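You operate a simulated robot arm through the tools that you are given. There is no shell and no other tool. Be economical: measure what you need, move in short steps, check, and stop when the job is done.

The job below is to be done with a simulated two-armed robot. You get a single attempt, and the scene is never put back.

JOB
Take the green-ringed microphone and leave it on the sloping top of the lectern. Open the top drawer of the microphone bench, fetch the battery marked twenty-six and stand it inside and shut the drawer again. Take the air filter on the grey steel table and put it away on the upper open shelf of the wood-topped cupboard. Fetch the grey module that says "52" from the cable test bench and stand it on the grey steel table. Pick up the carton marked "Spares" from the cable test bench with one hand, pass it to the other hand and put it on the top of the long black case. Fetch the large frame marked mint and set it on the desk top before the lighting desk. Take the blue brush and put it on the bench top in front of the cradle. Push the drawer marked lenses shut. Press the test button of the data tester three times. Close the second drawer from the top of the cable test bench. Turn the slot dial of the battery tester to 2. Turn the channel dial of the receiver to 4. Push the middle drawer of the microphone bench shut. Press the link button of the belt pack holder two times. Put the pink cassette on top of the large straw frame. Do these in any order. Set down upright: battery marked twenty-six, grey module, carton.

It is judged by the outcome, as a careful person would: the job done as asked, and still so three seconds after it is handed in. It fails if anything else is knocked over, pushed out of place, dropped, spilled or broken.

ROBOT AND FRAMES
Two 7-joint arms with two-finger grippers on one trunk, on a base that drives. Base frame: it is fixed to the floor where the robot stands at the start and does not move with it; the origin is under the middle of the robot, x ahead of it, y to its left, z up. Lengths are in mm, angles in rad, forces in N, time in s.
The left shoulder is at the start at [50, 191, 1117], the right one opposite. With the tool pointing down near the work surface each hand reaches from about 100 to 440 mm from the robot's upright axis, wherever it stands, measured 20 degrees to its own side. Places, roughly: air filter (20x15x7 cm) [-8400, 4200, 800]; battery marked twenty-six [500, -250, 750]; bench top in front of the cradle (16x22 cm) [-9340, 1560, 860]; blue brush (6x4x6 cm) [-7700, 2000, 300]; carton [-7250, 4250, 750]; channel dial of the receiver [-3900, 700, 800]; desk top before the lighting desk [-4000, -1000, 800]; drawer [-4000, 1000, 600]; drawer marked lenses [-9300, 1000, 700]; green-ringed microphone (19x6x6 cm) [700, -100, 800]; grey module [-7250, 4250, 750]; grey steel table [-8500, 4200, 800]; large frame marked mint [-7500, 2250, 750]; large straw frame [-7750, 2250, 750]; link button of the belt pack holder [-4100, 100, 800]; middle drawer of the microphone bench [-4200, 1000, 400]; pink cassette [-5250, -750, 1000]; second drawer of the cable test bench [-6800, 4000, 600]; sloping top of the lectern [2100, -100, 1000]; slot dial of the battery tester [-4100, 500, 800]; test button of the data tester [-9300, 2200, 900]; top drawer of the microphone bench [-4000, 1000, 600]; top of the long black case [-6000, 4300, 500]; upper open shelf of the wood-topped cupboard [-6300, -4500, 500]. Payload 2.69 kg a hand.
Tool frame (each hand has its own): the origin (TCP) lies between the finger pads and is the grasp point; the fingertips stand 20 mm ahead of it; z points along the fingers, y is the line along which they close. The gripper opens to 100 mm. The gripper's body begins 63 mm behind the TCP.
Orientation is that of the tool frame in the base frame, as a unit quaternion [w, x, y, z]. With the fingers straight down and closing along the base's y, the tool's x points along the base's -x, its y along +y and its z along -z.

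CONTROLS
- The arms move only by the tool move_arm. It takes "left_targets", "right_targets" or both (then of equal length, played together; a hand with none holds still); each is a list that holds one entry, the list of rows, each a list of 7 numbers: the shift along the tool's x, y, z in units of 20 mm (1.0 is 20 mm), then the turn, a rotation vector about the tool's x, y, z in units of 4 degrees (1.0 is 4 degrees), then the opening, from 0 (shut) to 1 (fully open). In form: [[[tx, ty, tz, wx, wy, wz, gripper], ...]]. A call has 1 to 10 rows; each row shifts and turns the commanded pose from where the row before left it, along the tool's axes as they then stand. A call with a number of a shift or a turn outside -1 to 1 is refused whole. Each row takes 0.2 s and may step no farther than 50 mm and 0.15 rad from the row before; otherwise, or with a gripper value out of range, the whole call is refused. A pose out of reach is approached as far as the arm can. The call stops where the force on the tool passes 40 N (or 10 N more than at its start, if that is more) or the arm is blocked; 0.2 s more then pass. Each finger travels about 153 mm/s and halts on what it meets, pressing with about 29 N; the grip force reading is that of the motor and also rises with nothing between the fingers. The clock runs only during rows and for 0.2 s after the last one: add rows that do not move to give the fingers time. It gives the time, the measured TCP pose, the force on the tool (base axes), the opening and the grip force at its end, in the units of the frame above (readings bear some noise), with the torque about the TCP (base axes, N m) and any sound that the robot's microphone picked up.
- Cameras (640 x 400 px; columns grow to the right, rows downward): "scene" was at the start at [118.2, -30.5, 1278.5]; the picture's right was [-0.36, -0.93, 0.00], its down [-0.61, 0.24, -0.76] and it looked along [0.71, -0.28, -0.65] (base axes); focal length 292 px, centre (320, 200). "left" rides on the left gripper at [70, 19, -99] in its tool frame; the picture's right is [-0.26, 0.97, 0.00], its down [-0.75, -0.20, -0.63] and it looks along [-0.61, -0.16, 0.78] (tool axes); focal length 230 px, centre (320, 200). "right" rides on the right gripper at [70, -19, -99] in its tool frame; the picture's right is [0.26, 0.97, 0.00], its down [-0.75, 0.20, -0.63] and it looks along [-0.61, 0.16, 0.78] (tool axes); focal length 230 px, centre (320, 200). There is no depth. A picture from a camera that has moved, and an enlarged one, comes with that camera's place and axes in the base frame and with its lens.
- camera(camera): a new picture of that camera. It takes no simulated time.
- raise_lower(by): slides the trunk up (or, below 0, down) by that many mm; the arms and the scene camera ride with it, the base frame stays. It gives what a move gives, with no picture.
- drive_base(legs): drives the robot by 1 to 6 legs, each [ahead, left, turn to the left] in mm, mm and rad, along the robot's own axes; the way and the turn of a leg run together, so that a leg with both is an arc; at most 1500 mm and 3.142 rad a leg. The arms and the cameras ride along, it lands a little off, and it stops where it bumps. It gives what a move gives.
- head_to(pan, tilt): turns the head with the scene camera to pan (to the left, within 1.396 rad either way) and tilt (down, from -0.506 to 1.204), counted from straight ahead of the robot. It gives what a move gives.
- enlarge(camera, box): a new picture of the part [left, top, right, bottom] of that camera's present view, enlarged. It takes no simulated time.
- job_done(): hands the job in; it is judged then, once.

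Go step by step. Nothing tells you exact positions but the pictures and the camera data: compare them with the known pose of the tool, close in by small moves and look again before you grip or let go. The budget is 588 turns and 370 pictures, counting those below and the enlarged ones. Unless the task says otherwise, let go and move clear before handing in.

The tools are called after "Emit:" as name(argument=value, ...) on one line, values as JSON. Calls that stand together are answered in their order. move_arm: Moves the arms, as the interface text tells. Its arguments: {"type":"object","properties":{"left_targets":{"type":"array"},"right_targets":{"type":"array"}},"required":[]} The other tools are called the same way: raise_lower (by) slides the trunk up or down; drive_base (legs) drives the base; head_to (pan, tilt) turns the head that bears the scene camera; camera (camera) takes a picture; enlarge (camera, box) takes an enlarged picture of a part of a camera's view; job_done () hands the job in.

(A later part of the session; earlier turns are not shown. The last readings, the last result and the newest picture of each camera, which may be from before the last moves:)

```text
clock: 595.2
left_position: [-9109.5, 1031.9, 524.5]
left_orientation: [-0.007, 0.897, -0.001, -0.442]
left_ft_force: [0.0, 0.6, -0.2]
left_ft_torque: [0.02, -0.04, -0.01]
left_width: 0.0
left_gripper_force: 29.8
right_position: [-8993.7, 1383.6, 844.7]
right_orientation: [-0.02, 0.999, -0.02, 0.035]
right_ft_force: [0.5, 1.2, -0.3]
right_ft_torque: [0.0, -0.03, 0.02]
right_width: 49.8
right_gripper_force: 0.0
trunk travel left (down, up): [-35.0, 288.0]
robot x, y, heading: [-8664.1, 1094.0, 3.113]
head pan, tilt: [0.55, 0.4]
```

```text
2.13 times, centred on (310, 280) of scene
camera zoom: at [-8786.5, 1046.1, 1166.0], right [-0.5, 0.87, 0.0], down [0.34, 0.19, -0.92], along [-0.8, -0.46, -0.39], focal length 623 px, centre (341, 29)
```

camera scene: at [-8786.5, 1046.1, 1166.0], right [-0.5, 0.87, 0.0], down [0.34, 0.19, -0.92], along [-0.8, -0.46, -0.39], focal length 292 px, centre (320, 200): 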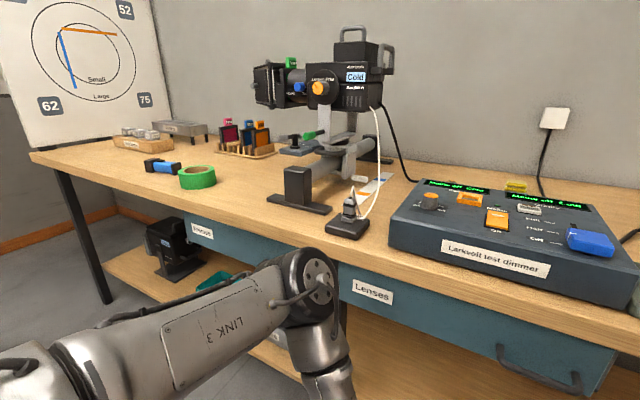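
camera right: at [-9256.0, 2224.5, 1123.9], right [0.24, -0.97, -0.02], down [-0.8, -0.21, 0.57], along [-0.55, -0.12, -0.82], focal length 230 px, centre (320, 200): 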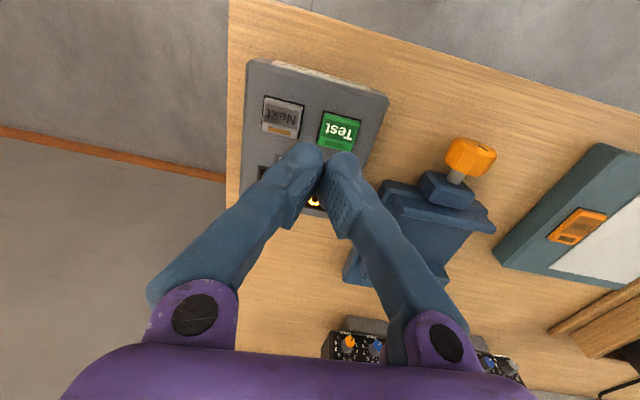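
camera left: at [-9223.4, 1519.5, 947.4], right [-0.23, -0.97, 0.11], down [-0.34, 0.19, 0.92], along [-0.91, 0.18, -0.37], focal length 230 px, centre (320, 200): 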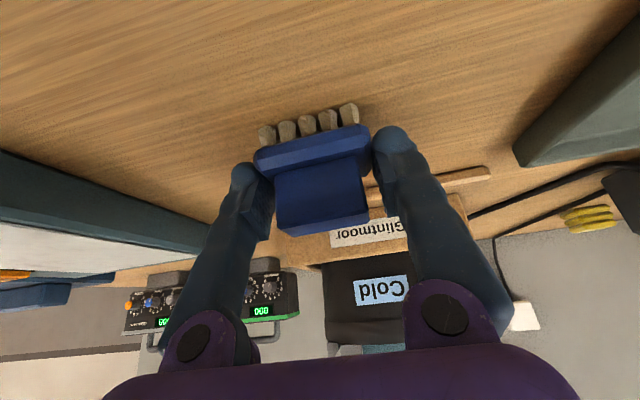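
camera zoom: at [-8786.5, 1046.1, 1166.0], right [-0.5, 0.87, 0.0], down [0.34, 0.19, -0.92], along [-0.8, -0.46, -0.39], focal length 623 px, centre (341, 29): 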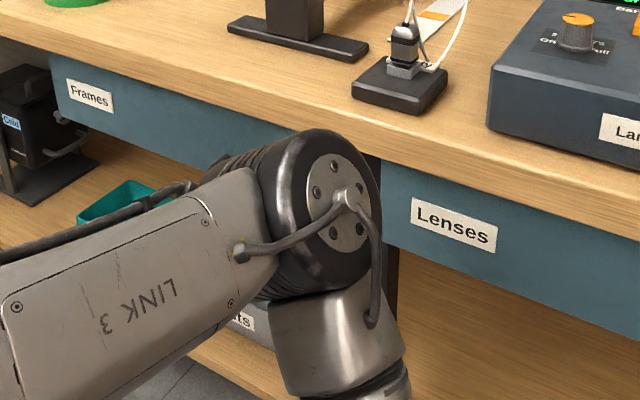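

The panel lines up with its closed neighbour, so the lenses drawer is shut. Reset the left wrist, raise the trunk and head to the cable/grey-table side (+y).

Emit:
raise_lower(by=250)

Emit:
move_arm(left_targets=[[[0.5, 0, -0.7, 0, 1, 0, 0.3], [0.5, 0, -0.7, 0, 1, 0, 0.5], [0.5, 0, -0.7, 0, 1, 0, 0.5], [0.3, 0, -0.8, 0, 1, 0, 0.5], [0.3, 0, -0.8, 0, 1, 0, 0.5], [0.3, 0, -0.8, 0, 1, 0, 0.5], [0, 0, -0.8, 0, 1, 0, 0.5], [0, 0, -0.8, 0, 1, 0, 0.5], [0, 0, -1, 0, 1, 0, 0.5], [0, 0, -1, 0, 1, 0, 0.5]]])

Emit:
move_arm(left_targets=[[[0, 0, -1, 0, 1, 0, 0.5], [0, 0, -1, 0, 1, 0, 0.5], [0, 0, -1, 0, 1, 0, 0.5], [0, 0, -1, 0, 0.2, 0, 0.5], [0, 0, -1, 0, 0, 0, 0.5], [0, 0, -1, 0, 0, 0, 0.5]]])

Emit:
drive_base(legs=[[-80, 0, 0], [0, 0, -1.54], [1400, 0, 0], [500, 0, 0]])

Emit:
head_to(pan=0.0, tilt=0.45)

Emit:
camera(camera="scene")

```text
clock: 597.7
left_position: [-9109.9, 1033.2, 775.2]
left_orientation: [-0.008, 0.897, -0.001, -0.442]
left_ft_force: [0.4, 0.6, -0.1]
left_ft_torque: [0.0, 0.03, 0.01]
left_width: 0.0
left_gripper_force: 29.0
right_position: [-8992.7, 1383.4, 1094.6]
right_orientation: [-0.022, 0.999, -0.02, 0.036]
right_ft_force: [0.5, 0.2, -0.4]
right_ft_torque: [0.0, -0.01, 0.04]
right_width: 49.9
right_gripper_force: 0.1
trunk travel left (down, up): [-285.0, 38.0]
robot x, y, heading: [-8665.0, 1090.9, 3.117]
head pan, tilt: [0.55, 0.4]
```

```text
clock: 599.9
left_position: [-8988.3, 1029.5, 875.3]
left_orientation: [-0.007, 0.994, -0.004, -0.108]
left_ft_force: [0.2, -0.3, 0.2]
left_ft_torque: [-0.02, -0.03, -0.03]
left_width: 49.9
left_gripper_force: 0.0
right_position: [-8993.7, 1385.0, 1094.0]
right_orientation: [-0.021, 0.999, -0.02, 0.036]
right_ft_force: [-0.8, -0.4, 0.0]
right_ft_torque: [0.0, -0.04, 0.0]
right_width: 50.0
right_gripper_force: 0.0
trunk travel left (down, up): [-285.0, 38.0]
robot x, y, heading: [-8668.7, 1093.2, 3.117]
head pan, tilt: [0.55, 0.4]
```

```text
clock: 601.3
left_position: [-8980.5, 1029.8, 996.6]
left_orientation: [-0.006, 1.0, -0.005, 0.004]
left_ft_force: [0.2, 0.3, 0.4]
left_ft_torque: [-0.01, -0.02, 0.01]
left_width: 49.7
left_gripper_force: 0.0
right_position: [-8993.0, 1384.5, 1093.9]
right_orientation: [-0.021, 0.999, -0.02, 0.035]
right_ft_force: [0.1, 0.8, 0.6]
right_ft_torque: [0.0, -0.02, 0.02]
right_width: 50.0
right_gripper_force: 0.0
trunk travel left (down, up): [-285.0, 38.0]
robot x, y, heading: [-8662.7, 1091.0, 3.114]
head pan, tilt: [0.55, 0.4]
```

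```text
clock: 615.3
left_position: [-8624.2, 3308.3, 996.0]
left_orientation: [0.001, -0.707, 0.708, -0.006]
left_ft_force: [0.0, -0.1, 1.1]
left_ft_torque: [-0.03, 0.01, 0.0]
left_width: 50.2
left_gripper_force: 0.1
right_position: [-8267.4, 3323.7, 1093.6]
right_orientation: [-0.011, -0.695, 0.718, -0.04]
right_ft_force: [0.3, -0.4, 0.9]
right_ft_torque: [0.0, 0.03, -0.03]
right_width: 50.0
right_gripper_force: 0.1
trunk travel left (down, up): [-285.0, 38.0]
robot x, y, heading: [-8556.1, 2993.0, 1.551]
head pan, tilt: [0.55, 0.4]
```

```text
clock: 616.3
left_position: [-8624.1, 3307.6, 996.6]
left_orientation: [0.002, -0.706, 0.708, -0.007]
left_ft_force: [-0.2, 0.6, -0.3]
left_ft_torque: [-0.03, -0.01, 0.0]
left_width: 50.3
left_gripper_force: 0.0
right_position: [-8267.6, 3324.3, 1094.4]
right_orientation: [-0.01, -0.695, 0.718, -0.04]
right_ft_force: [-0.5, 0.5, 0.2]
right_ft_torque: [0.02, 0.02, -0.02]
right_width: 50.0
right_gripper_force: 0.1
trunk travel left (down, up): [-285.0, 38.0]
robot x, y, heading: [-8556.3, 2996.6, 1.551]
head pan, tilt: [0.0, 0.45]
```

```text
152 pictures are left
camera scene: at [-8557.4, 3126.3, 1411.4], right [1.0, -0.02, 0.0], down [-0.01, -0.44, -0.9], along [0.02, 0.9, -0.44], focal length 292 px, centre (320, 200)
```

scene: 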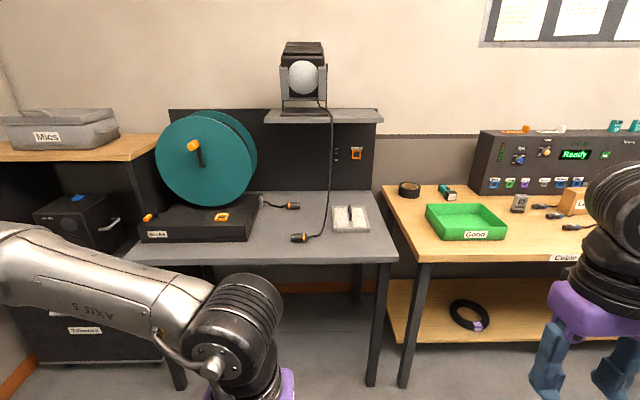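

Emit:
enlarge(camera="scene", box=[260, 140, 420, 280])

Emit:
head_to(pan=-0.55, tilt=0.45)

Emit:
camera(camera="scene")

```text
2.86 times, centred on (340, 210) of scene
camera zoom: at [-8557.4, 3126.3, 1411.4], right [1.0, -0.02, 0.0], down [-0.01, -0.44, -0.9], along [0.02, 0.9, -0.44], focal length 834 px, centre (263, 171)
```

zoom: 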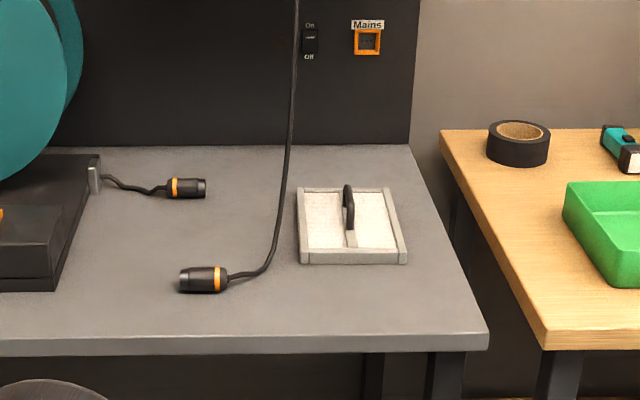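

```text
clock: 617.3
left_position: [-8624.7, 3308.5, 996.5]
left_orientation: [0.002, -0.706, 0.708, -0.006]
left_ft_force: [0.9, 0.5, -0.1]
left_ft_torque: [-0.02, 0.01, -0.01]
left_width: 49.8
left_gripper_force: 0.1
right_position: [-8268.9, 3324.4, 1093.9]
right_orientation: [-0.01, -0.695, 0.718, -0.04]
right_ft_force: [0.3, 0.0, -1.5]
right_ft_torque: [0.01, 0.01, -0.01]
right_width: 50.2
right_gripper_force: 0.1
trunk travel left (down, up): [-285.0, 38.0]
robot x, y, heading: [-8557.1, 2996.7, 1.547]
head pan, tilt: [-0.55, 0.45]
```

```text
150 pictures are left
camera scene: at [-8509.6, 3111.8, 1411.4], right [0.84, -0.54, 0.0], down [-0.23, -0.37, -0.9], along [0.48, 0.76, -0.44], focal length 292 px, centre (320, 200)
```

scene: 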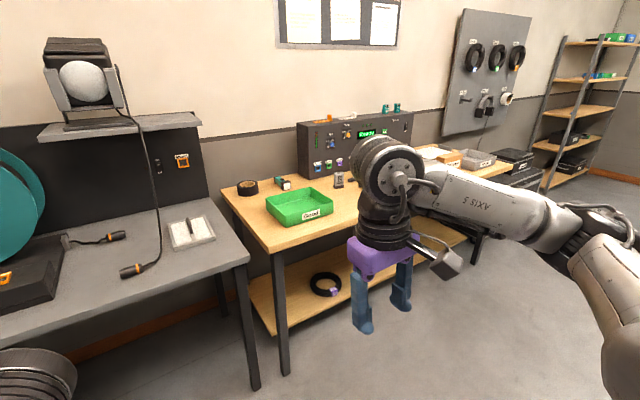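

The air filter has an arch handle (good grip). First the cable bench: slide right to x≈-7250 and look.

Emit:
drive_base(legs=[[0, -1300, 0.02], [250, 0, 0]])

Emit:
head_to(pan=0.0, tilt=0.6)

Emit:
camera(camera="scene")

```text
clock: 630.2
left_position: [-7356.7, 3560.0, 995.7]
left_orientation: [-0.002, 0.724, -0.689, 0.008]
left_ft_force: [-0.8, 0.3, 0.7]
left_ft_torque: [-0.03, -0.01, -0.03]
left_width: 50.2
left_gripper_force: 0.0
right_position: [-7001.5, 3594.1, 1093.4]
right_orientation: [0.009, 0.712, -0.701, 0.041]
right_ft_force: [-0.2, 0.6, -0.9]
right_ft_torque: [-0.04, -0.01, 0.01]
right_width: 49.9
right_gripper_force: 0.2
trunk travel left (down, up): [-285.0, 38.0]
robot x, y, heading: [-7276.6, 3250.6, 1.605]
head pan, tilt: [-0.55, 0.45]
```

```text
clock: 631.2
left_position: [-7357.2, 3560.8, 995.5]
left_orientation: [-0.002, 0.724, -0.69, 0.006]
left_ft_force: [0.0, 0.8, -0.1]
left_ft_torque: [-0.01, -0.01, -0.01]
left_width: 50.2
left_gripper_force: 0.1
right_position: [-7002.1, 3593.3, 1093.9]
right_orientation: [0.009, 0.711, -0.701, 0.04]
right_ft_force: [0.0, -0.6, 0.4]
right_ft_torque: [-0.02, 0.02, 0.02]
right_width: 50.0
right_gripper_force: 0.1
trunk travel left (down, up): [-285.0, 38.0]
robot x, y, heading: [-7279.2, 3251.2, 1.605]
head pan, tilt: [0.0, 0.6]
```

```text
149 pictures are left
camera scene: at [-7280.9, 3378.2, 1397.8], right [1.0, 0.03, 0.0], down [0.02, -0.56, -0.83], along [-0.02, 0.82, -0.56], focal length 292 px, centre (320, 200)
```

scene: 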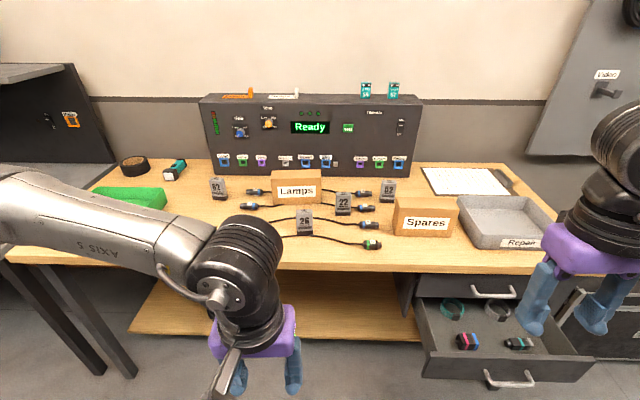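

Emit:
enlarge(camera="scene", box=[190, 150, 470, 270])

Emit:
enlarge(camera="scene", box=[360, 160, 600, 400])

```text
2.29 times, centred on (330, 210) of scene
camera zoom: at [-7280.9, 3378.2, 1397.8], right [1.0, 0.03, 0.0], down [0.02, -0.56, -0.83], along [-0.02, 0.82, -0.56], focal length 668 px, centre (297, 177)
```

zoom: 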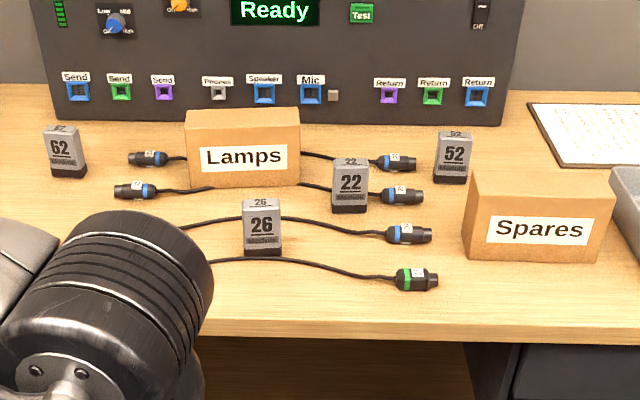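

```text
1.67 times, centred on (480, 280) of scene
camera zoom: at [-7280.9, 3378.2, 1397.8], right [1.0, 0.03, 0.0], down [0.02, -0.56, -0.83], along [-0.02, 0.82, -0.56], focal length 487 px, centre (53, 67)
```

zoom: 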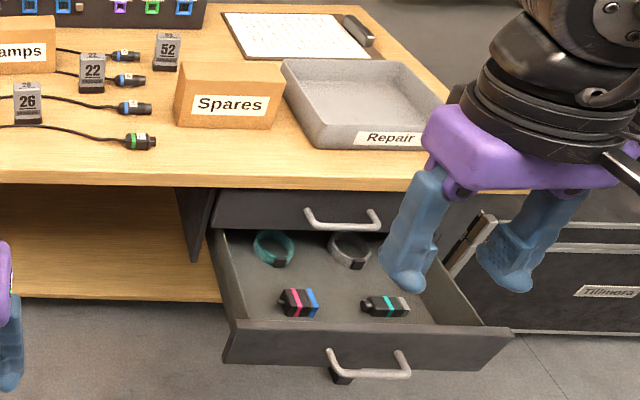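

Everything is visible: module 52 ≈(-7053, 4304), Spares carton ≈(-6970, 4150; 195×90×95 mm), the open second drawer's panel ≈ y 3814, x -7010…-6563. First push that drawer shut with the right hand.

Emit:
drive_base(legs=[[0, -400, -0.03]])

Emit:
move_arm(right_targets=[[[0, 0, 0, 0, -1, 0, 0], [0, 0, 0, 0, -1, 0, 0], [0, 0, 0, 0, -1, 0, 0], [0, 0, 0, 0, -1, 0, 0], [0, 0, 0, 0, -1, 0, 0], [0, 0, 0, 0, -1, 0, 0], [0, 0, 0, 0, -1, 0, 0], [0, 0, 0, 0, -1, 0, 0], [0, 0, 0, 0, -1, 0, 0], [0, 0, 0, 0, -1, 0, 0]]])

Emit:
raise_lower(by=-270)

Emit:
head_to(pan=-0.1, tilt=0.8)

Emit:
camera(camera="scene")

```text
clock: 635.3
left_position: [-6941.4, 3568.4, 995.1]
left_orientation: [-0.003, 0.715, -0.699, 0.007]
left_ft_force: [0.7, -0.9, 0.2]
left_ft_torque: [-0.01, 0.01, 0.01]
left_width: 50.2
left_gripper_force: 0.2
right_position: [-6584.8, 3594.3, 1094.1]
right_orientation: [-0.01, -0.703, 0.71, -0.04]
right_ft_force: [-0.4, 0.5, -0.5]
right_ft_torque: [0.04, -0.04, 0.05]
right_width: 49.9
right_gripper_force: 0.0
trunk travel left (down, up): [-285.0, 38.0]
robot x, y, heading: [-6868.3, 3257.2, 1.575]
head pan, tilt: [0.0, 0.6]
```

```text
clock: 637.5
left_position: [-6941.3, 3569.4, 996.7]
left_orientation: [-0.003, 0.715, -0.699, 0.007]
left_ft_force: [-0.9, -0.3, -0.6]
left_ft_torque: [0.01, 0.02, -0.01]
left_width: 50.1
left_gripper_force: 0.1
right_position: [-6578.2, 3661.3, 1111.0]
right_orientation: [-0.233, 0.675, -0.67, -0.203]
right_ft_force: [-0.4, -0.1, 0.1]
right_ft_torque: [-0.03, 0.0, 0.04]
right_width: 0.0
right_gripper_force: 28.9
right hand out of reach, approached as far as the arm can: row 6, 7, 8, 9, 10
trunk travel left (down, up): [-285.0, 38.0]
robot x, y, heading: [-6866.8, 3257.7, 1.578]
head pan, tilt: [0.0, 0.6]
```

```text
clock: 640.3
left_position: [-6941.1, 3568.8, 727.1]
left_orientation: [-0.002, 0.715, -0.699, 0.006]
left_ft_force: [-0.2, 1.0, -0.7]
left_ft_torque: [-0.02, -0.01, 0.01]
left_width: 49.8
left_gripper_force: 0.0
right_position: [-6580.0, 3661.7, 841.2]
right_orientation: [-0.232, 0.675, -0.671, -0.202]
right_ft_force: [0.8, 0.0, -0.1]
right_ft_torque: [0.0, -0.02, -0.04]
right_width: 0.0
right_gripper_force: 29.2
trunk travel left (down, up): [-15.0, 308.0]
robot x, y, heading: [-6864.5, 3258.8, 1.577]
head pan, tilt: [0.0, 0.6]
```

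```text
clock: 641.0
left_position: [-6941.0, 3569.2, 725.2]
left_orientation: [-0.003, 0.714, -0.7, 0.008]
left_ft_force: [0.3, 0.7, 0.7]
left_ft_torque: [0.01, 0.01, 0.01]
left_width: 49.9
left_gripper_force: 0.1
right_position: [-6579.3, 3661.4, 841.7]
right_orientation: [-0.231, 0.675, -0.671, -0.202]
right_ft_force: [-1.1, 0.7, 0.1]
right_ft_torque: [0.02, 0.04, 0.02]
right_width: 0.0
right_gripper_force: 29.1
trunk travel left (down, up): [-15.0, 308.0]
robot x, y, heading: [-6867.7, 3256.4, 1.574]
head pan, tilt: [-0.099, 0.799]
```

```text
146 pictures are left
camera scene: at [-6861.9, 3377.2, 1111.0], right [1.0, -0.09, 0.0], down [-0.07, -0.71, -0.7], along [0.07, 0.69, -0.72], focal length 292 px, centre (320, 200)
```

scene: 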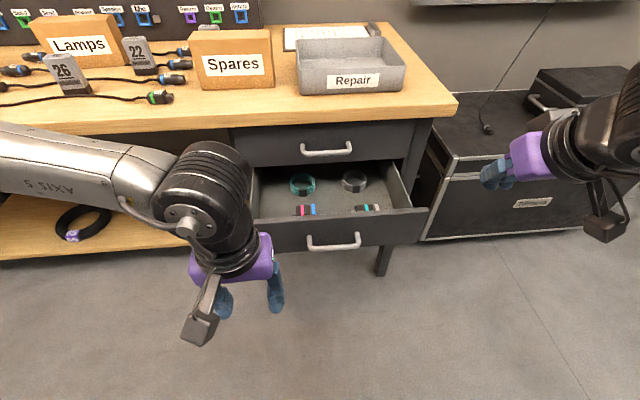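

Emit:
move_arm(right_targets=[[[0.4, 0.76, 0.9, 0, 0, 0, 0], [0.4, 0.76, 0.9, 0, 0, 0, 0], [0.4, 0.76, 0.9, 0, 0, 0, 0], [0.4, 0.76, 0.9, 0, 0, 0, 0], [0.4, 0.76, 0.9, 0, 0, 0, 0], [0.4, 0.76, 0.9, 0, 0, 0, 0], [0.4, 0.76, 0.9, 0, 0, 0, 0], [0.4, 0.76, 0.9, 0, 0, 0, 0], [0.4, 0.76, 0.9, 0, 0, 0, 0], [0.4, 0.76, 0.9, 0, 0, 0, 0]]])

Emit:
move_arm(right_targets=[[[0.4, 0.7, 0.9, 0, 0, 0, 0], [0.4, 0.7, 0.9, 0, 0, 0, 0], [0.4, 0.6, 0.9, 0, 0, 0, 0]]])

Emit:
camera(camera="scene")

```text
clock: 643.2
left_position: [-6940.6, 3569.4, 725.5]
left_orientation: [-0.002, 0.715, -0.7, 0.007]
left_ft_force: [-0.1, 1.1, -0.2]
left_ft_torque: [0.02, -0.01, -0.03]
left_width: 49.8
left_gripper_force: 0.1
right_position: [-6721.6, 3701.3, 643.1]
right_orientation: [-0.234, 0.674, -0.671, -0.201]
right_ft_force: [-0.2, 0.0, -0.3]
right_ft_torque: [0.0, 0.04, -0.02]
right_width: 0.0
right_gripper_force: 28.7
trunk travel left (down, up): [-15.0, 308.0]
robot x, y, heading: [-6867.3, 3253.8, 1.58]
head pan, tilt: [-0.099, 0.799]
```

```text
clock: 644.0
left_position: [-6941.7, 3568.9, 725.8]
left_orientation: [-0.002, 0.714, -0.7, 0.007]
left_ft_force: [0.7, -0.6, 0.4]
left_ft_torque: [0.03, 0.03, -0.03]
left_width: 50.0
left_gripper_force: 0.1
right_position: [-6760.2, 3716.4, 583.5]
right_orientation: [-0.232, 0.674, -0.671, -0.202]
right_ft_force: [0.9, 0.4, 0.6]
right_ft_torque: [-0.02, 0.0, 0.02]
right_width: 0.0
right_gripper_force: 29.0
trunk travel left (down, up): [-15.0, 308.0]
robot x, y, heading: [-6866.9, 3255.3, 1.566]
head pan, tilt: [-0.099, 0.799]
```

```text
145 pictures are left
camera scene: at [-6861.9, 3377.2, 1111.0], right [1.0, -0.1, 0.0], down [-0.07, -0.71, -0.7], along [0.07, 0.69, -0.72], focal length 292 px, centre (320, 200)
```

scene: 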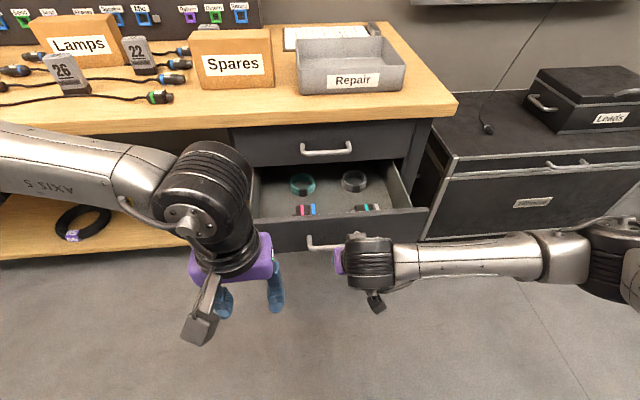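

Emit:
camera(camera="right")

Emit:
enlarge(camera="scene", box=[220, 100, 460, 300])

```text
144 pictures are left
camera right: at [-6745.0, 3602.1, 622.4], right [-0.96, -0.2, -0.19], down [-0.24, 0.24, 0.94], along [-0.14, 0.95, -0.28], focal length 230 px, centre (320, 200)
```

right: 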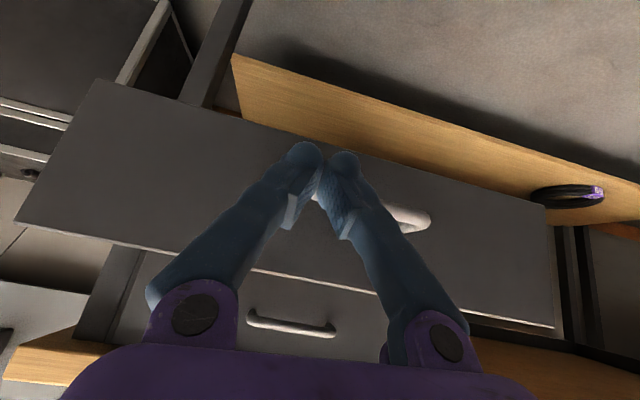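

```text
2.00 times, centred on (340, 200) of scene
camera zoom: at [-6861.9, 3377.2, 1111.0], right [1.0, -0.1, 0.0], down [-0.07, -0.71, -0.7], along [0.07, 0.69, -0.72], focal length 584 px, centre (280, 200)
```

zoom: 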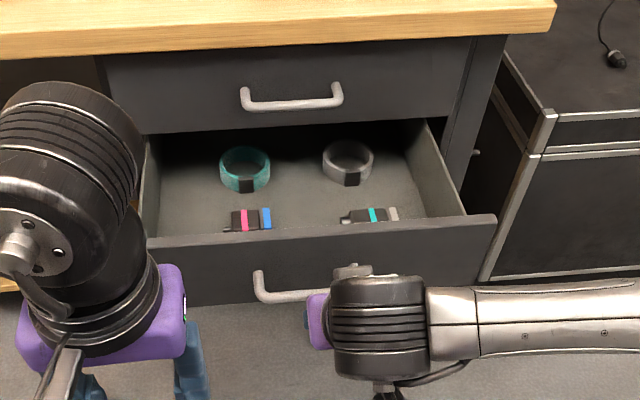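

The panel is actually at y≈3794, z≈512–629 with its handle at z≈570 (x -6850…-6740). I'll push beside the handle at x≈-6685, z≈585.

Emit:
move_arm(right_targets=[[[-0.2, -0.95, -0.2, 0, 0, 0, 0], [-0.2, -0.95, -0.2, 0, 0, 0, 0], [0, -0.95, -0.3, 0, 0, 0, 0], [0, -0.9, -0.2, 0, 0, 0, 0], [-0.73, 0, 0.53, 0, 0, 0, 0], [-0.73, 0, 0.53, 0, 0, 0, 0], [-0.73, 0, 0.53, 0, 0, 0, 0], [-0.6, 0, 0.44, 0, 0, 0, 0], [-0.6, 0, 0.44, 0, 0, 0, 0], [-0.6, 0, 0.44, 0, 0, 0, 0]]])

Emit:
camera(camera="scene")

```text
clock: 646.2
left_position: [-6941.4, 3569.3, 725.7]
left_orientation: [-0.001, 0.715, -0.7, 0.007]
left_ft_force: [0.7, 0.4, -0.2]
left_ft_torque: [-0.05, 0.02, 0.01]
left_width: 49.9
left_gripper_force: 0.0
right_position: [-6683.9, 3809.9, 603.7]
right_orientation: [-0.234, 0.674, -0.671, -0.203]
right_ft_force: [0.0, -0.3, -0.1]
right_ft_torque: [-0.01, 0.02, 0.02]
right_width: 0.0
right_gripper_force: 28.6
trunk travel left (down, up): [-15.0, 308.0]
robot x, y, heading: [-6866.8, 3254.2, 1.577]
head pan, tilt: [-0.099, 0.799]
```

```text
142 pictures are left
camera scene: at [-6861.8, 3377.3, 1110.9], right [1.0, -0.1, 0.0], down [-0.07, -0.71, -0.7], along [0.07, 0.69, -0.72], focal length 292 px, centre (320, 200)
```

scene: 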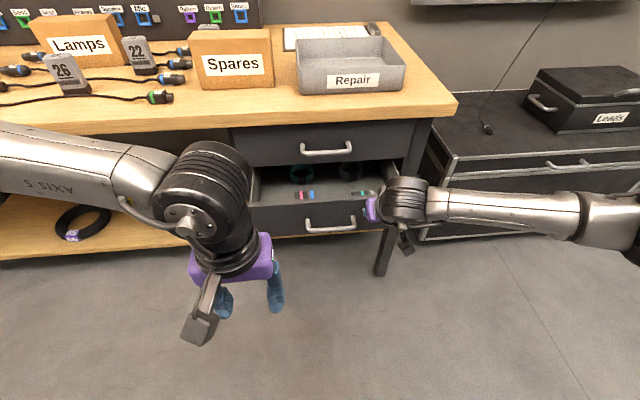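

Emit:
move_arm(right_targets=[[[-0.65, 0, 0.47, 0, 0, 0, 0], [-0.65, 0, 0.47, 0, 0, 0, 0], [-0.65, 0, 0.47, 0, 0, 0, 0], [-0.65, 0, 0.47, 0, 0, 0, 0], [-0.65, 0, 0.47, 0, 0, 0, 0], [-0.65, 0, 0.47, 0, 0, 0, 0], [-0.5, 0, 0.36, 0, 0, 0, 0], [-0.3, 0, 0.22, 0, 0, 0, 0], [-0.3, 0, 0.22, 0, 0, 0, 0], [-0.3, 0, 0.22, 0, 0, 0, 0]]])

Emit:
camera(camera="scene")

```text
clock: 648.4
left_position: [-6941.8, 3569.6, 724.9]
left_orientation: [-0.002, 0.714, -0.7, 0.007]
left_ft_force: [-0.1, 0.5, 0.8]
left_ft_torque: [0.02, 0.01, -0.02]
left_width: 50.1
left_gripper_force: 0.0
right_position: [-6683.7, 3942.2, 603.8]
right_orientation: [-0.233, 0.675, -0.671, -0.203]
right_ft_force: [0.8, 0.4, 0.2]
right_ft_torque: [0.02, 0.01, 0.01]
right_width: 0.1
right_gripper_force: 30.2
trunk travel left (down, up): [-15.0, 308.0]
robot x, y, heading: [-6871.2, 3255.2, 1.581]
head pan, tilt: [-0.099, 0.799]
```

```text
141 pictures are left
camera scene: at [-6861.9, 3377.2, 1110.9], right [1.0, -0.1, 0.0], down [-0.07, -0.71, -0.7], along [0.07, 0.69, -0.72], focal length 292 px, centre (320, 200)
```

scene: 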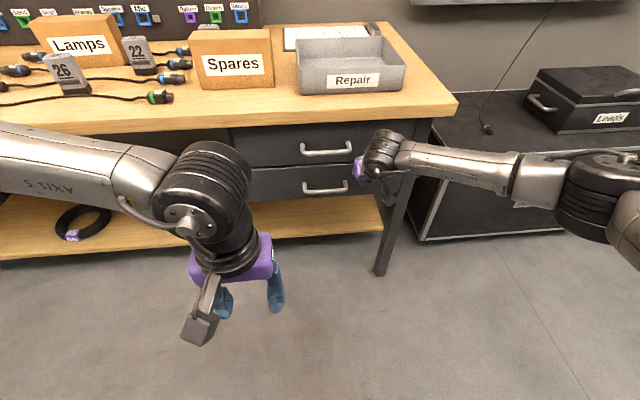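

Nearly flush; push a little more until it seats.

Emit:
move_arm(right_targets=[[[-0.25, 0, 0.18, 0, 0, 0, 0], [-0.25, 0, 0.18, 0, 0, 0, 0], [-0.25, 0, 0.18, 0, 0, 0, 0], [-0.25, 0, 0.18, 0, 0, 0, 0]]])

Emit:
enlarge(camera="scene", box=[220, 100, 460, 300])

```text
clock: 648.9
left_position: [-6941.4, 3568.2, 725.8]
left_orientation: [-0.002, 0.714, -0.701, 0.007]
left_ft_force: [-0.6, -0.5, -0.5]
left_ft_torque: [0.02, 0.05, 0.01]
left_width: 50.1
left_gripper_force: 0.0
right_position: [-6684.5, 3941.9, 601.2]
right_orientation: [-0.229, 0.676, -0.673, -0.197]
right_ft_force: [0.3, -12.0, 4.0]
right_ft_torque: [-0.01, 0.02, 0.12]
right_width: 6.2
right_gripper_force: 29.5
trunk travel left (down, up): [-15.0, 308.0]
robot x, y, heading: [-6871.2, 3257.6, 1.574]
head pan, tilt: [-0.099, 0.799]
stopped in row 2 (right hand): the force on the tool passed its limit at 48 N (the readings are from after the stop); the commanded pose is now the measured one
```

```text
2.00 times, centred on (340, 200) of scene
camera zoom: at [-6861.7, 3375.6, 1111.1], right [1.0, -0.1, 0.0], down [-0.07, -0.71, -0.7], along [0.07, 0.69, -0.72], focal length 584 px, centre (280, 200)
```

zoom: 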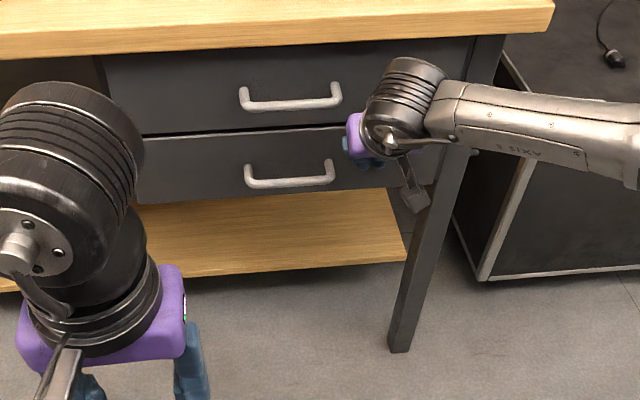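

The second drawer is shut. Retract and reset the right hand, raise the trunk, and move in for the carton with the left hand.

Emit:
move_arm(right_targets=[[[0.81, 0, -0.59, 0, 0, 0, 0], [0.81, 0, -0.59, 0, 0, 0, 0], [0.81, 0, -0.59, 0, 0, 0, 0], [0.81, 0, -0.59, 0, 0, 0, 0], [0.81, 0, -0.59, 0, 0, 0, 0], [0.81, 0, -0.59, 0, 0, 0, 0], [0.81, 0, -0.59, 0, 0, 0, 0], [0.81, -0.5, -0.59, 0, 0, 0, 0.3], [0.81, -0.5, -0.59, 0, 0, 0, 0.5], [0.81, -0.5, -0.59, 0, 0, 0, 0.5]]])

Emit:
raise_lower(by=290)

Emit:
move_arm(right_targets=[[[0, -0.5, -1, 0, 1, 0, 0.5], [0, -0.5, -1, 0, 1, 0, 0.5], [0, -0.5, -1, 0, 1, 0, 0.5], [0, -0.5, -1, 0, 1, 0, 0.5], [0, -0.5, -1, 0, 1, 0, 0.5], [0, -0.5, -1, 0, 1, 0, 0.5], [0, -0.5, -1, 0, 1, 0, 0.5], [0, 0, -1, 0, 1, 0, 0.5], [0, 0, -1, 0, 1, 0, 0.5]]], left_targets=[[[0, 0, -0.5, 0, 0, -1, 1], [0, 0, -0.5, 0, 0, -1, 1], [0, 0, -0.5, 0, 0, -1, 1], [0, 0, -0.5, 0, 0, -1, 1], [0, 0, 0, 0, 0, -1, 1], [0, 0, 0, 0, 0, -1, 1], [0, 0, 0, 0, 0, -1, 1], [0, 0, 0, 0, 0, -1, 1], [0, 0, 0, 0, 0, -1, 1]]])

Emit:
move_arm(left_targets=[[[0, 0, 0, 0, 0, -1, 1], [0, 0, 0, 0, 0, -1, 1], [0, 0, 0, 0, 0, -1, 1], [0, 0, 0, 0, 0, -1, 1], [0, 0, 0, 0, 0, -1, 1], [0, 0, 0, 0, 0, -1, 1], [0, 0, 0, 0, 0, -1, 1], [0, 0, 0, 0, 0, -1, 1], [0, 0, 0, 0, 0, -1, 1], [0, 0, 0, 0, 0, -1, 1]]])

Emit:
drive_base(legs=[[300, 60, 0]])

Emit:
head_to(pan=0.0, tilt=0.7)

Emit:
camera(camera="scene")

```text
clock: 651.1
left_position: [-6940.4, 3568.6, 727.1]
left_orientation: [-0.003, 0.714, -0.7, 0.006]
left_ft_force: [0.4, -0.5, 0.1]
left_ft_torque: [-0.05, -0.02, 0.01]
left_width: 49.9
left_gripper_force: 0.1
right_position: [-6655.3, 3742.4, 604.5]
right_orientation: [-0.229, 0.675, -0.673, -0.199]
right_ft_force: [-0.8, -0.1, 0.3]
right_ft_torque: [0.02, -0.01, 0.0]
right_width: 50.1
right_gripper_force: 0.0
trunk travel left (down, up): [-15.0, 308.0]
robot x, y, heading: [-6867.3, 3253.1, 1.578]
head pan, tilt: [-0.099, 0.799]
```

```text
clock: 654.0
left_position: [-6941.3, 3567.6, 1015.4]
left_orientation: [-0.002, 0.715, -0.7, 0.007]
left_ft_force: [-0.3, 0.1, 0.0]
left_ft_torque: [0.01, -0.01, 0.02]
left_width: 50.1
left_gripper_force: 0.1
right_position: [-6655.8, 3742.3, 896.3]
right_orientation: [-0.23, 0.675, -0.672, -0.199]
right_ft_force: [0.0, 0.4, -0.1]
right_ft_torque: [0.01, 0.0, 0.0]
right_width: 49.8
right_gripper_force: 0.1
trunk travel left (down, up): [-305.0, 18.0]
robot x, y, heading: [-6867.1, 3253.3, 1.577]
head pan, tilt: [-0.099, 0.799]
```

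```text
clock: 656.0
left_position: [-6942.2, 3569.8, 1056.2]
left_orientation: [0.0, 0.896, -0.445, 0.006]
left_ft_force: [-0.7, 0.1, -0.8]
left_ft_torque: [-0.01, -0.02, 0.01]
left_width: 100.1
left_gripper_force: 0.0
right_position: [-6594.0, 3683.4, 1065.4]
right_orientation: [0.009, -0.704, 0.71, -0.022]
right_ft_force: [0.4, 0.2, -0.1]
right_ft_torque: [0.01, 0.01, -0.04]
right_width: 50.1
right_gripper_force: 0.0
trunk travel left (down, up): [-305.0, 18.0]
robot x, y, heading: [-6867.4, 3258.8, 1.581]
head pan, tilt: [-0.099, 0.799]
```

```text
clock: 658.2
left_position: [-6941.7, 3568.6, 1055.3]
left_orientation: [0.002, 0.994, -0.111, 0.007]
left_ft_force: [0.2, -0.5, 0.2]
left_ft_torque: [0.04, 0.02, 0.0]
left_width: 100.0
left_gripper_force: 0.0
right_position: [-6594.0, 3683.6, 1064.4]
right_orientation: [0.011, -0.704, 0.71, -0.02]
right_ft_force: [-0.3, -0.6, 0.2]
right_ft_torque: [0.0, 0.02, 0.02]
right_width: 49.9
right_gripper_force: 0.1
trunk travel left (down, up): [-305.0, 18.0]
robot x, y, heading: [-6869.1, 3253.7, 1.578]
head pan, tilt: [-0.099, 0.799]
```

```text
clock: 660.2
left_position: [-7000.1, 3864.3, 1054.4]
left_orientation: [0.002, 0.994, -0.112, 0.006]
left_ft_force: [0.0, 0.1, -0.1]
left_ft_torque: [-0.02, -0.01, 0.01]
left_width: 100.0
left_gripper_force: 0.0
right_position: [-6653.6, 3979.3, 1064.9]
right_orientation: [0.011, -0.703, 0.711, -0.02]
right_ft_force: [0.2, 0.9, -1.3]
right_ft_torque: [-0.01, -0.01, 0.02]
right_width: 49.9
right_gripper_force: 0.1
trunk travel left (down, up): [-305.0, 18.0]
robot x, y, heading: [-6928.8, 3546.1, 1.569]
head pan, tilt: [-0.099, 0.799]
```

```text
clock: 660.9
left_position: [-7001.7, 3863.8, 1055.1]
left_orientation: [0.001, 0.994, -0.112, 0.007]
left_ft_force: [-0.1, -0.7, -0.2]
left_ft_torque: [0.01, -0.01, -0.01]
left_width: 99.9
left_gripper_force: 0.0
right_position: [-6653.4, 3978.3, 1065.8]
right_orientation: [0.01, -0.703, 0.711, -0.021]
right_ft_force: [0.4, -1.0, 0.2]
right_ft_torque: [-0.02, 0.04, 0.03]
right_width: 50.0
right_gripper_force: 0.1
trunk travel left (down, up): [-305.0, 18.0]
robot x, y, heading: [-6926.7, 3550.0, 1.575]
head pan, tilt: [0.0, 0.7]
```

```text
139 pictures are left
camera scene: at [-6929.6, 3675.5, 1409.2], right [1.0, 0.0, 0.0], down [0.0, -0.64, -0.76], along [0.0, 0.76, -0.64], focal length 292 px, centre (320, 200)
```

scene: 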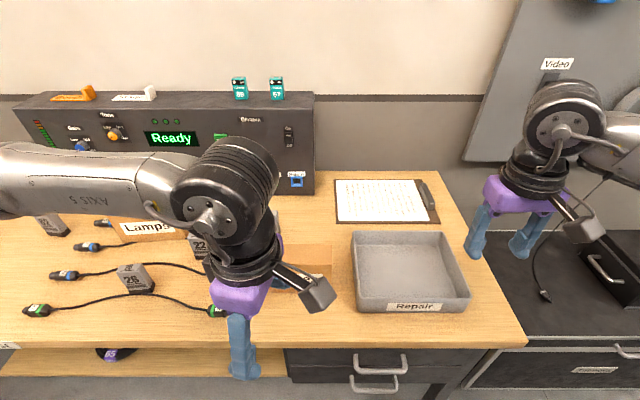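

Emit:
move_arm(left_targets=[[[0, 0, 0, 0, 0, -1, 1], [0, 0, 0, 0, 0, -1, 1], [0, 0, 0, 0, 0, -1, 1], [0, 0, 0, 0, 0, -0.2, 1], [0, -1, 0.3, 0, 0, 0, 1], [0, -1, 0.3, 0, 0, 0, 1], [0, -1, 0.3, 0, 0, 0, 1], [0, -1, 0.3, 0, 0, 0, 1], [0, -1, 0.3, 0, 0, 0, 1], [0, -1, 0.3, 0, 0, 0, 1]]])

Emit:
move_arm(left_targets=[[[0.1, -1, 0.4, 0, 0, 0, 1], [0.1, -1, 0.4, 0, 0, 0, 1], [0.1, -1, 0.4, 0, 0, 0, 1], [0.1, -1, 0.4, 0, 0, 0, 1], [0, -1, 0.4, 0, 0, 0, 1], [0, -1, 0.4, 0, 0, 0, 1], [0, -1, 0.4, 0, 0, 0, 1]]])

Emit:
camera(camera="left")

Emit:
camera(camera="scene")

```text
clock: 663.1
left_position: [-7001.1, 3982.8, 1019.4]
left_orientation: [0.003, 1.0, -0.001, 0.006]
left_ft_force: [0.9, 0.6, 0.3]
left_ft_torque: [-0.05, 0.01, -0.01]
left_width: 100.0
left_gripper_force: 0.1
right_position: [-6653.6, 3977.9, 1064.7]
right_orientation: [0.011, -0.703, 0.711, -0.02]
right_ft_force: [-0.4, -0.1, 0.3]
right_ft_torque: [0.0, 0.02, 0.0]
right_width: 50.2
right_gripper_force: 0.0
trunk travel left (down, up): [-305.0, 18.0]
robot x, y, heading: [-6927.4, 3547.0, 1.573]
head pan, tilt: [0.0, 0.7]
```

```text
clock: 664.7
left_position: [-6992.8, 4123.6, 961.8]
left_orientation: [0.004, 1.0, -0.001, 0.006]
left_ft_force: [0.4, 0.0, -0.1]
left_ft_torque: [-0.02, 0.02, 0.02]
left_width: 99.9
left_gripper_force: 0.1
right_position: [-6652.7, 3977.9, 1064.3]
right_orientation: [0.01, -0.703, 0.711, -0.02]
right_ft_force: [0.8, 0.0, 0.0]
right_ft_torque: [0.0, -0.02, -0.01]
right_width: 50.2
right_gripper_force: 0.0
trunk travel left (down, up): [-305.0, 18.0]
robot x, y, heading: [-6927.2, 3552.2, 1.571]
head pan, tilt: [0.0, 0.7]
```

```text
138 pictures are left
camera left: at [-6925.1, 4106.6, 1059.9], right [-0.26, -0.97, 0.0], down [-0.76, 0.21, 0.62], along [-0.6, 0.16, -0.79], focal length 230 px, centre (320, 200)
```

left: 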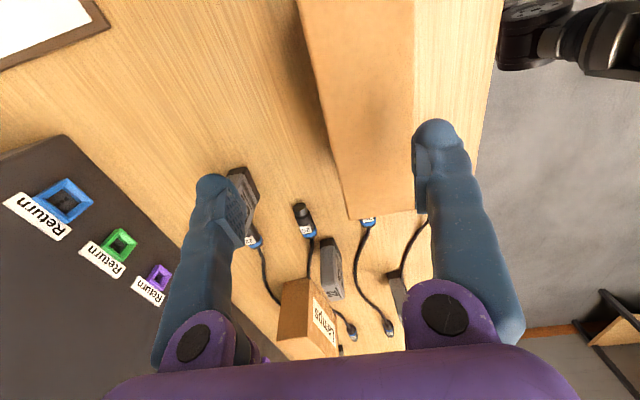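

```text
137 pictures are left
camera scene: at [-6929.4, 3675.9, 1409.1], right [1.0, 0.0, 0.0], down [0.0, -0.64, -0.76], along [0.0, 0.76, -0.64], focal length 292 px, centre (320, 200)
```

scene: 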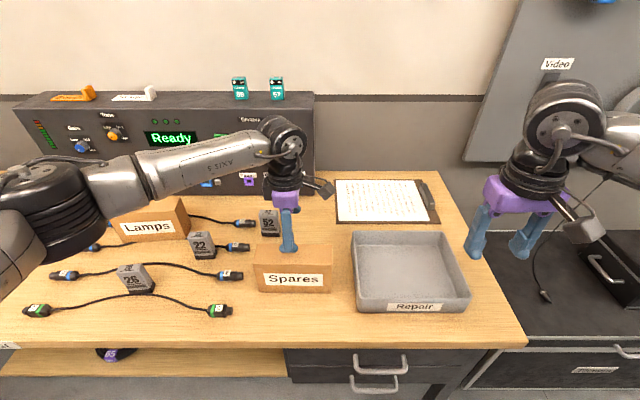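

Emit:
enlarge(camera="scene", box=[230, 190, 350, 310])

```text
3.33 times, centred on (290, 250) of scene
camera zoom: at [-6929.4, 3675.9, 1409.1], right [1.0, 0.0, 0.0], down [0.0, -0.64, -0.76], along [0.0, 0.76, -0.64], focal length 973 px, centre (420, 33)
```

zoom: 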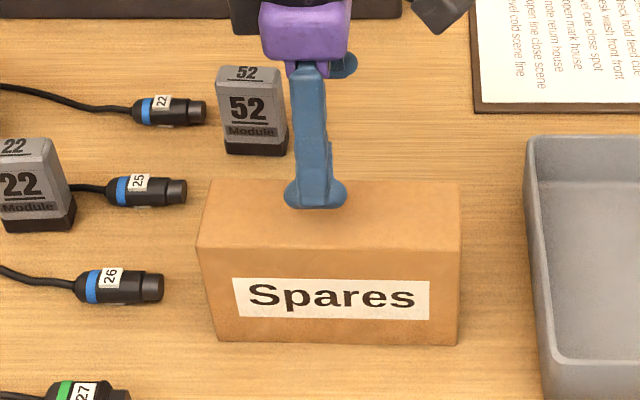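

Carton refined: x -7079…-6902, y ≈4083–4143 (about 177×62×112 mm, top z≈875). Grip slightly left of its centre.

Emit:
move_arm(left_targets=[[[-0.5, 0.3, 0.5, 0, 0, 0, 1], [-0.5, 0.2, 0.9, 0, 0, 0, 1], [0, 0, 0.9, 0, 0, 0, 1], [0, 0, 0.9, 0, 0, 0, 1], [0, 0, 0.9, 0, 0, 0, 1]]])

Emit:
camera(camera="left")

Emit:
enlarge(camera="scene", box=[230, 190, 350, 310])

```text
clock: 665.5
left_position: [-7011.4, 4114.1, 925.3]
left_orientation: [0.003, 1.0, 0.0, 0.009]
left_ft_force: [-1.9, -8.1, 17.7]
left_ft_torque: [-1.13, 0.12, -0.11]
left_width: 100.2
left_gripper_force: 0.2
right_position: [-6654.0, 3977.9, 1066.1]
right_orientation: [0.01, -0.703, 0.711, -0.02]
right_ft_force: [0.0, 0.3, -0.3]
right_ft_torque: [0.01, 0.0, -0.03]
right_width: 49.9
right_gripper_force: 0.1
trunk travel left (down, up): [-305.0, 18.0]
robot x, y, heading: [-6930.7, 3549.5, 1.573]
head pan, tilt: [0.0, 0.7]
stopped in row 4 (left hand): the force on the tool passed its limit at 50 N (the readings are from after the stop); the commanded pose is now the measured one
```

```text
135 pictures are left
camera left: at [-6944.4, 4096.4, 1024.9], right [-0.26, -0.97, 0.0], down [-0.76, 0.2, 0.62], along [-0.59, 0.16, -0.79], focal length 230 px, centre (320, 200)
```

left: 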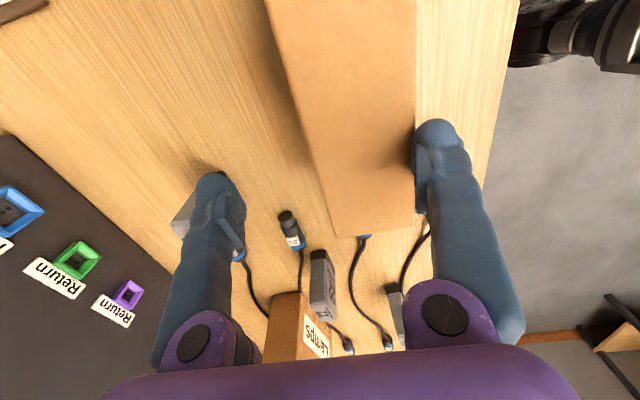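

```text
3.33 times, centred on (290, 250) of scene
camera zoom: at [-6929.8, 3674.8, 1409.4], right [1.0, 0.0, 0.0], down [0.0, -0.64, -0.77], along [0.0, 0.77, -0.64], focal length 973 px, centre (420, 33)
```

zoom: 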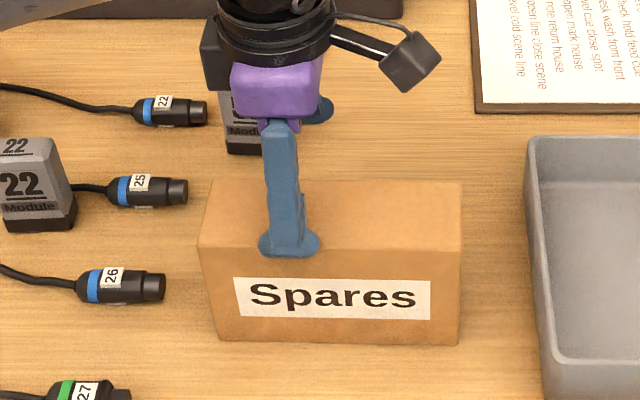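

The carton's top is at z≈905 (bench z≈799) and its centre y≈4088. Rise, shift 26 mm toward me and descend again.

Emit:
move_arm(left_targets=[[[0, 0, -0.7, 0, 0, 0, 1], [0, 0.65, 0, 0, 0, 0, 1], [0, 0.65, 0, 0, 0, 0, 1], [0, 0, 0.6, 0, 0, 0, 1], [0, 0, 0.8, 0, 0, 0, 1], [0, 0, 0.8, 0, 0, 0, 1], [0, 0, 0.6, 0, 0, 0, 1]]])

Emit:
camera(camera="left")

```text
clock: 667.1
left_position: [-7012.3, 4088.1, 880.4]
left_orientation: [0.002, 1.0, -0.001, 0.007]
left_ft_force: [-0.7, -0.2, 0.1]
left_ft_torque: [0.01, -0.02, -0.01]
left_width: 99.9
left_gripper_force: 0.1
right_position: [-6655.0, 3978.3, 1065.0]
right_orientation: [0.01, -0.703, 0.71, -0.019]
right_ft_force: [1.1, 0.2, 0.5]
right_ft_torque: [0.02, -0.01, 0.03]
right_width: 50.2
right_gripper_force: 0.1
trunk travel left (down, up): [-305.0, 18.0]
robot x, y, heading: [-6933.8, 3548.0, 1.574]
head pan, tilt: [0.0, 0.7]
```

```text
133 pictures are left
camera left: at [-6944.2, 4070.8, 980.6], right [-0.26, -0.97, 0.0], down [-0.76, 0.2, 0.62], along [-0.6, 0.16, -0.79], focal length 230 px, centre (320, 200)
```

left: 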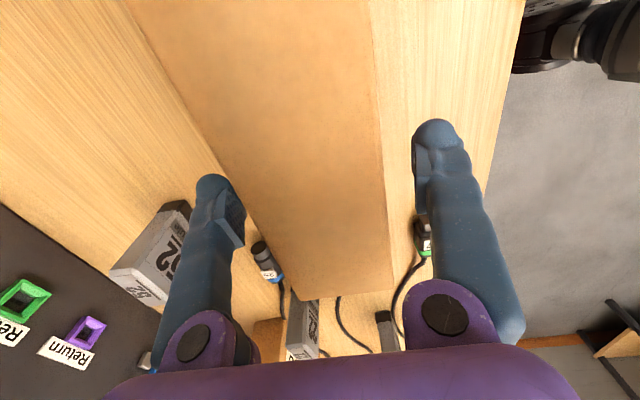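

Fingers straddle the carton. Close and lift.

Emit:
move_arm(left_targets=[[[0, 0, 0.2, 0, 0, 0, 1], [0, 0, 0, 0, 0, 0, 0.4], [0, 0, 0, 0, 0, 0, 0.4], [0, 0, 0, 0, 0, 0, 0.4], [0, 0, 0, 0, 0, 0, 0.4], [0, 0, -0.3, 0, 0, 0, 0.4], [0, 0, -0.5, 0, 0, 0, 0.4], [0, 0, -0.5, 0, 0, 0, 0.4]]])

Emit:
camera(camera="scene")

```text
clock: 669.0
left_position: [-7010.7, 4087.3, 904.2]
left_orientation: [0.002, 1.0, -0.001, 0.008]
left_ft_force: [-0.3, 0.0, -1.7]
left_ft_torque: [0.02, 0.07, -0.01]
left_width: 57.3
left_gripper_force: 29.1
right_position: [-6654.7, 3979.0, 1065.5]
right_orientation: [0.01, -0.703, 0.711, -0.02]
right_ft_force: [1.2, -0.2, -0.2]
right_ft_torque: [0.03, 0.01, 0.02]
right_width: 50.0
right_gripper_force: 0.1
trunk travel left (down, up): [-305.0, 18.0]
robot x, y, heading: [-6927.9, 3550.8, 1.57]
head pan, tilt: [0.0, 0.7]
```

```text
132 pictures are left
camera scene: at [-6929.8, 3675.9, 1409.2], right [1.0, 0.0, 0.0], down [0.0, -0.64, -0.76], along [0.0, 0.76, -0.64], focal length 292 px, centre (320, 200)
```

scene: 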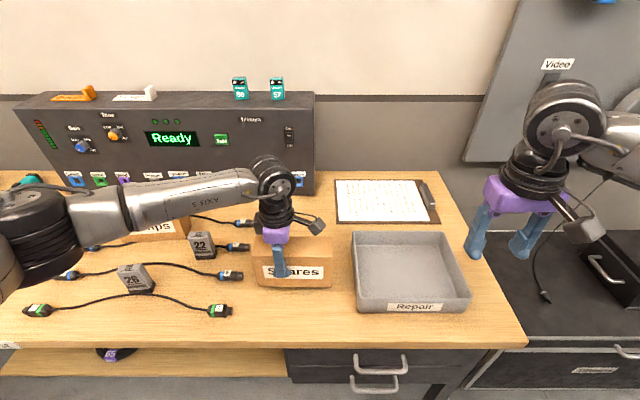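

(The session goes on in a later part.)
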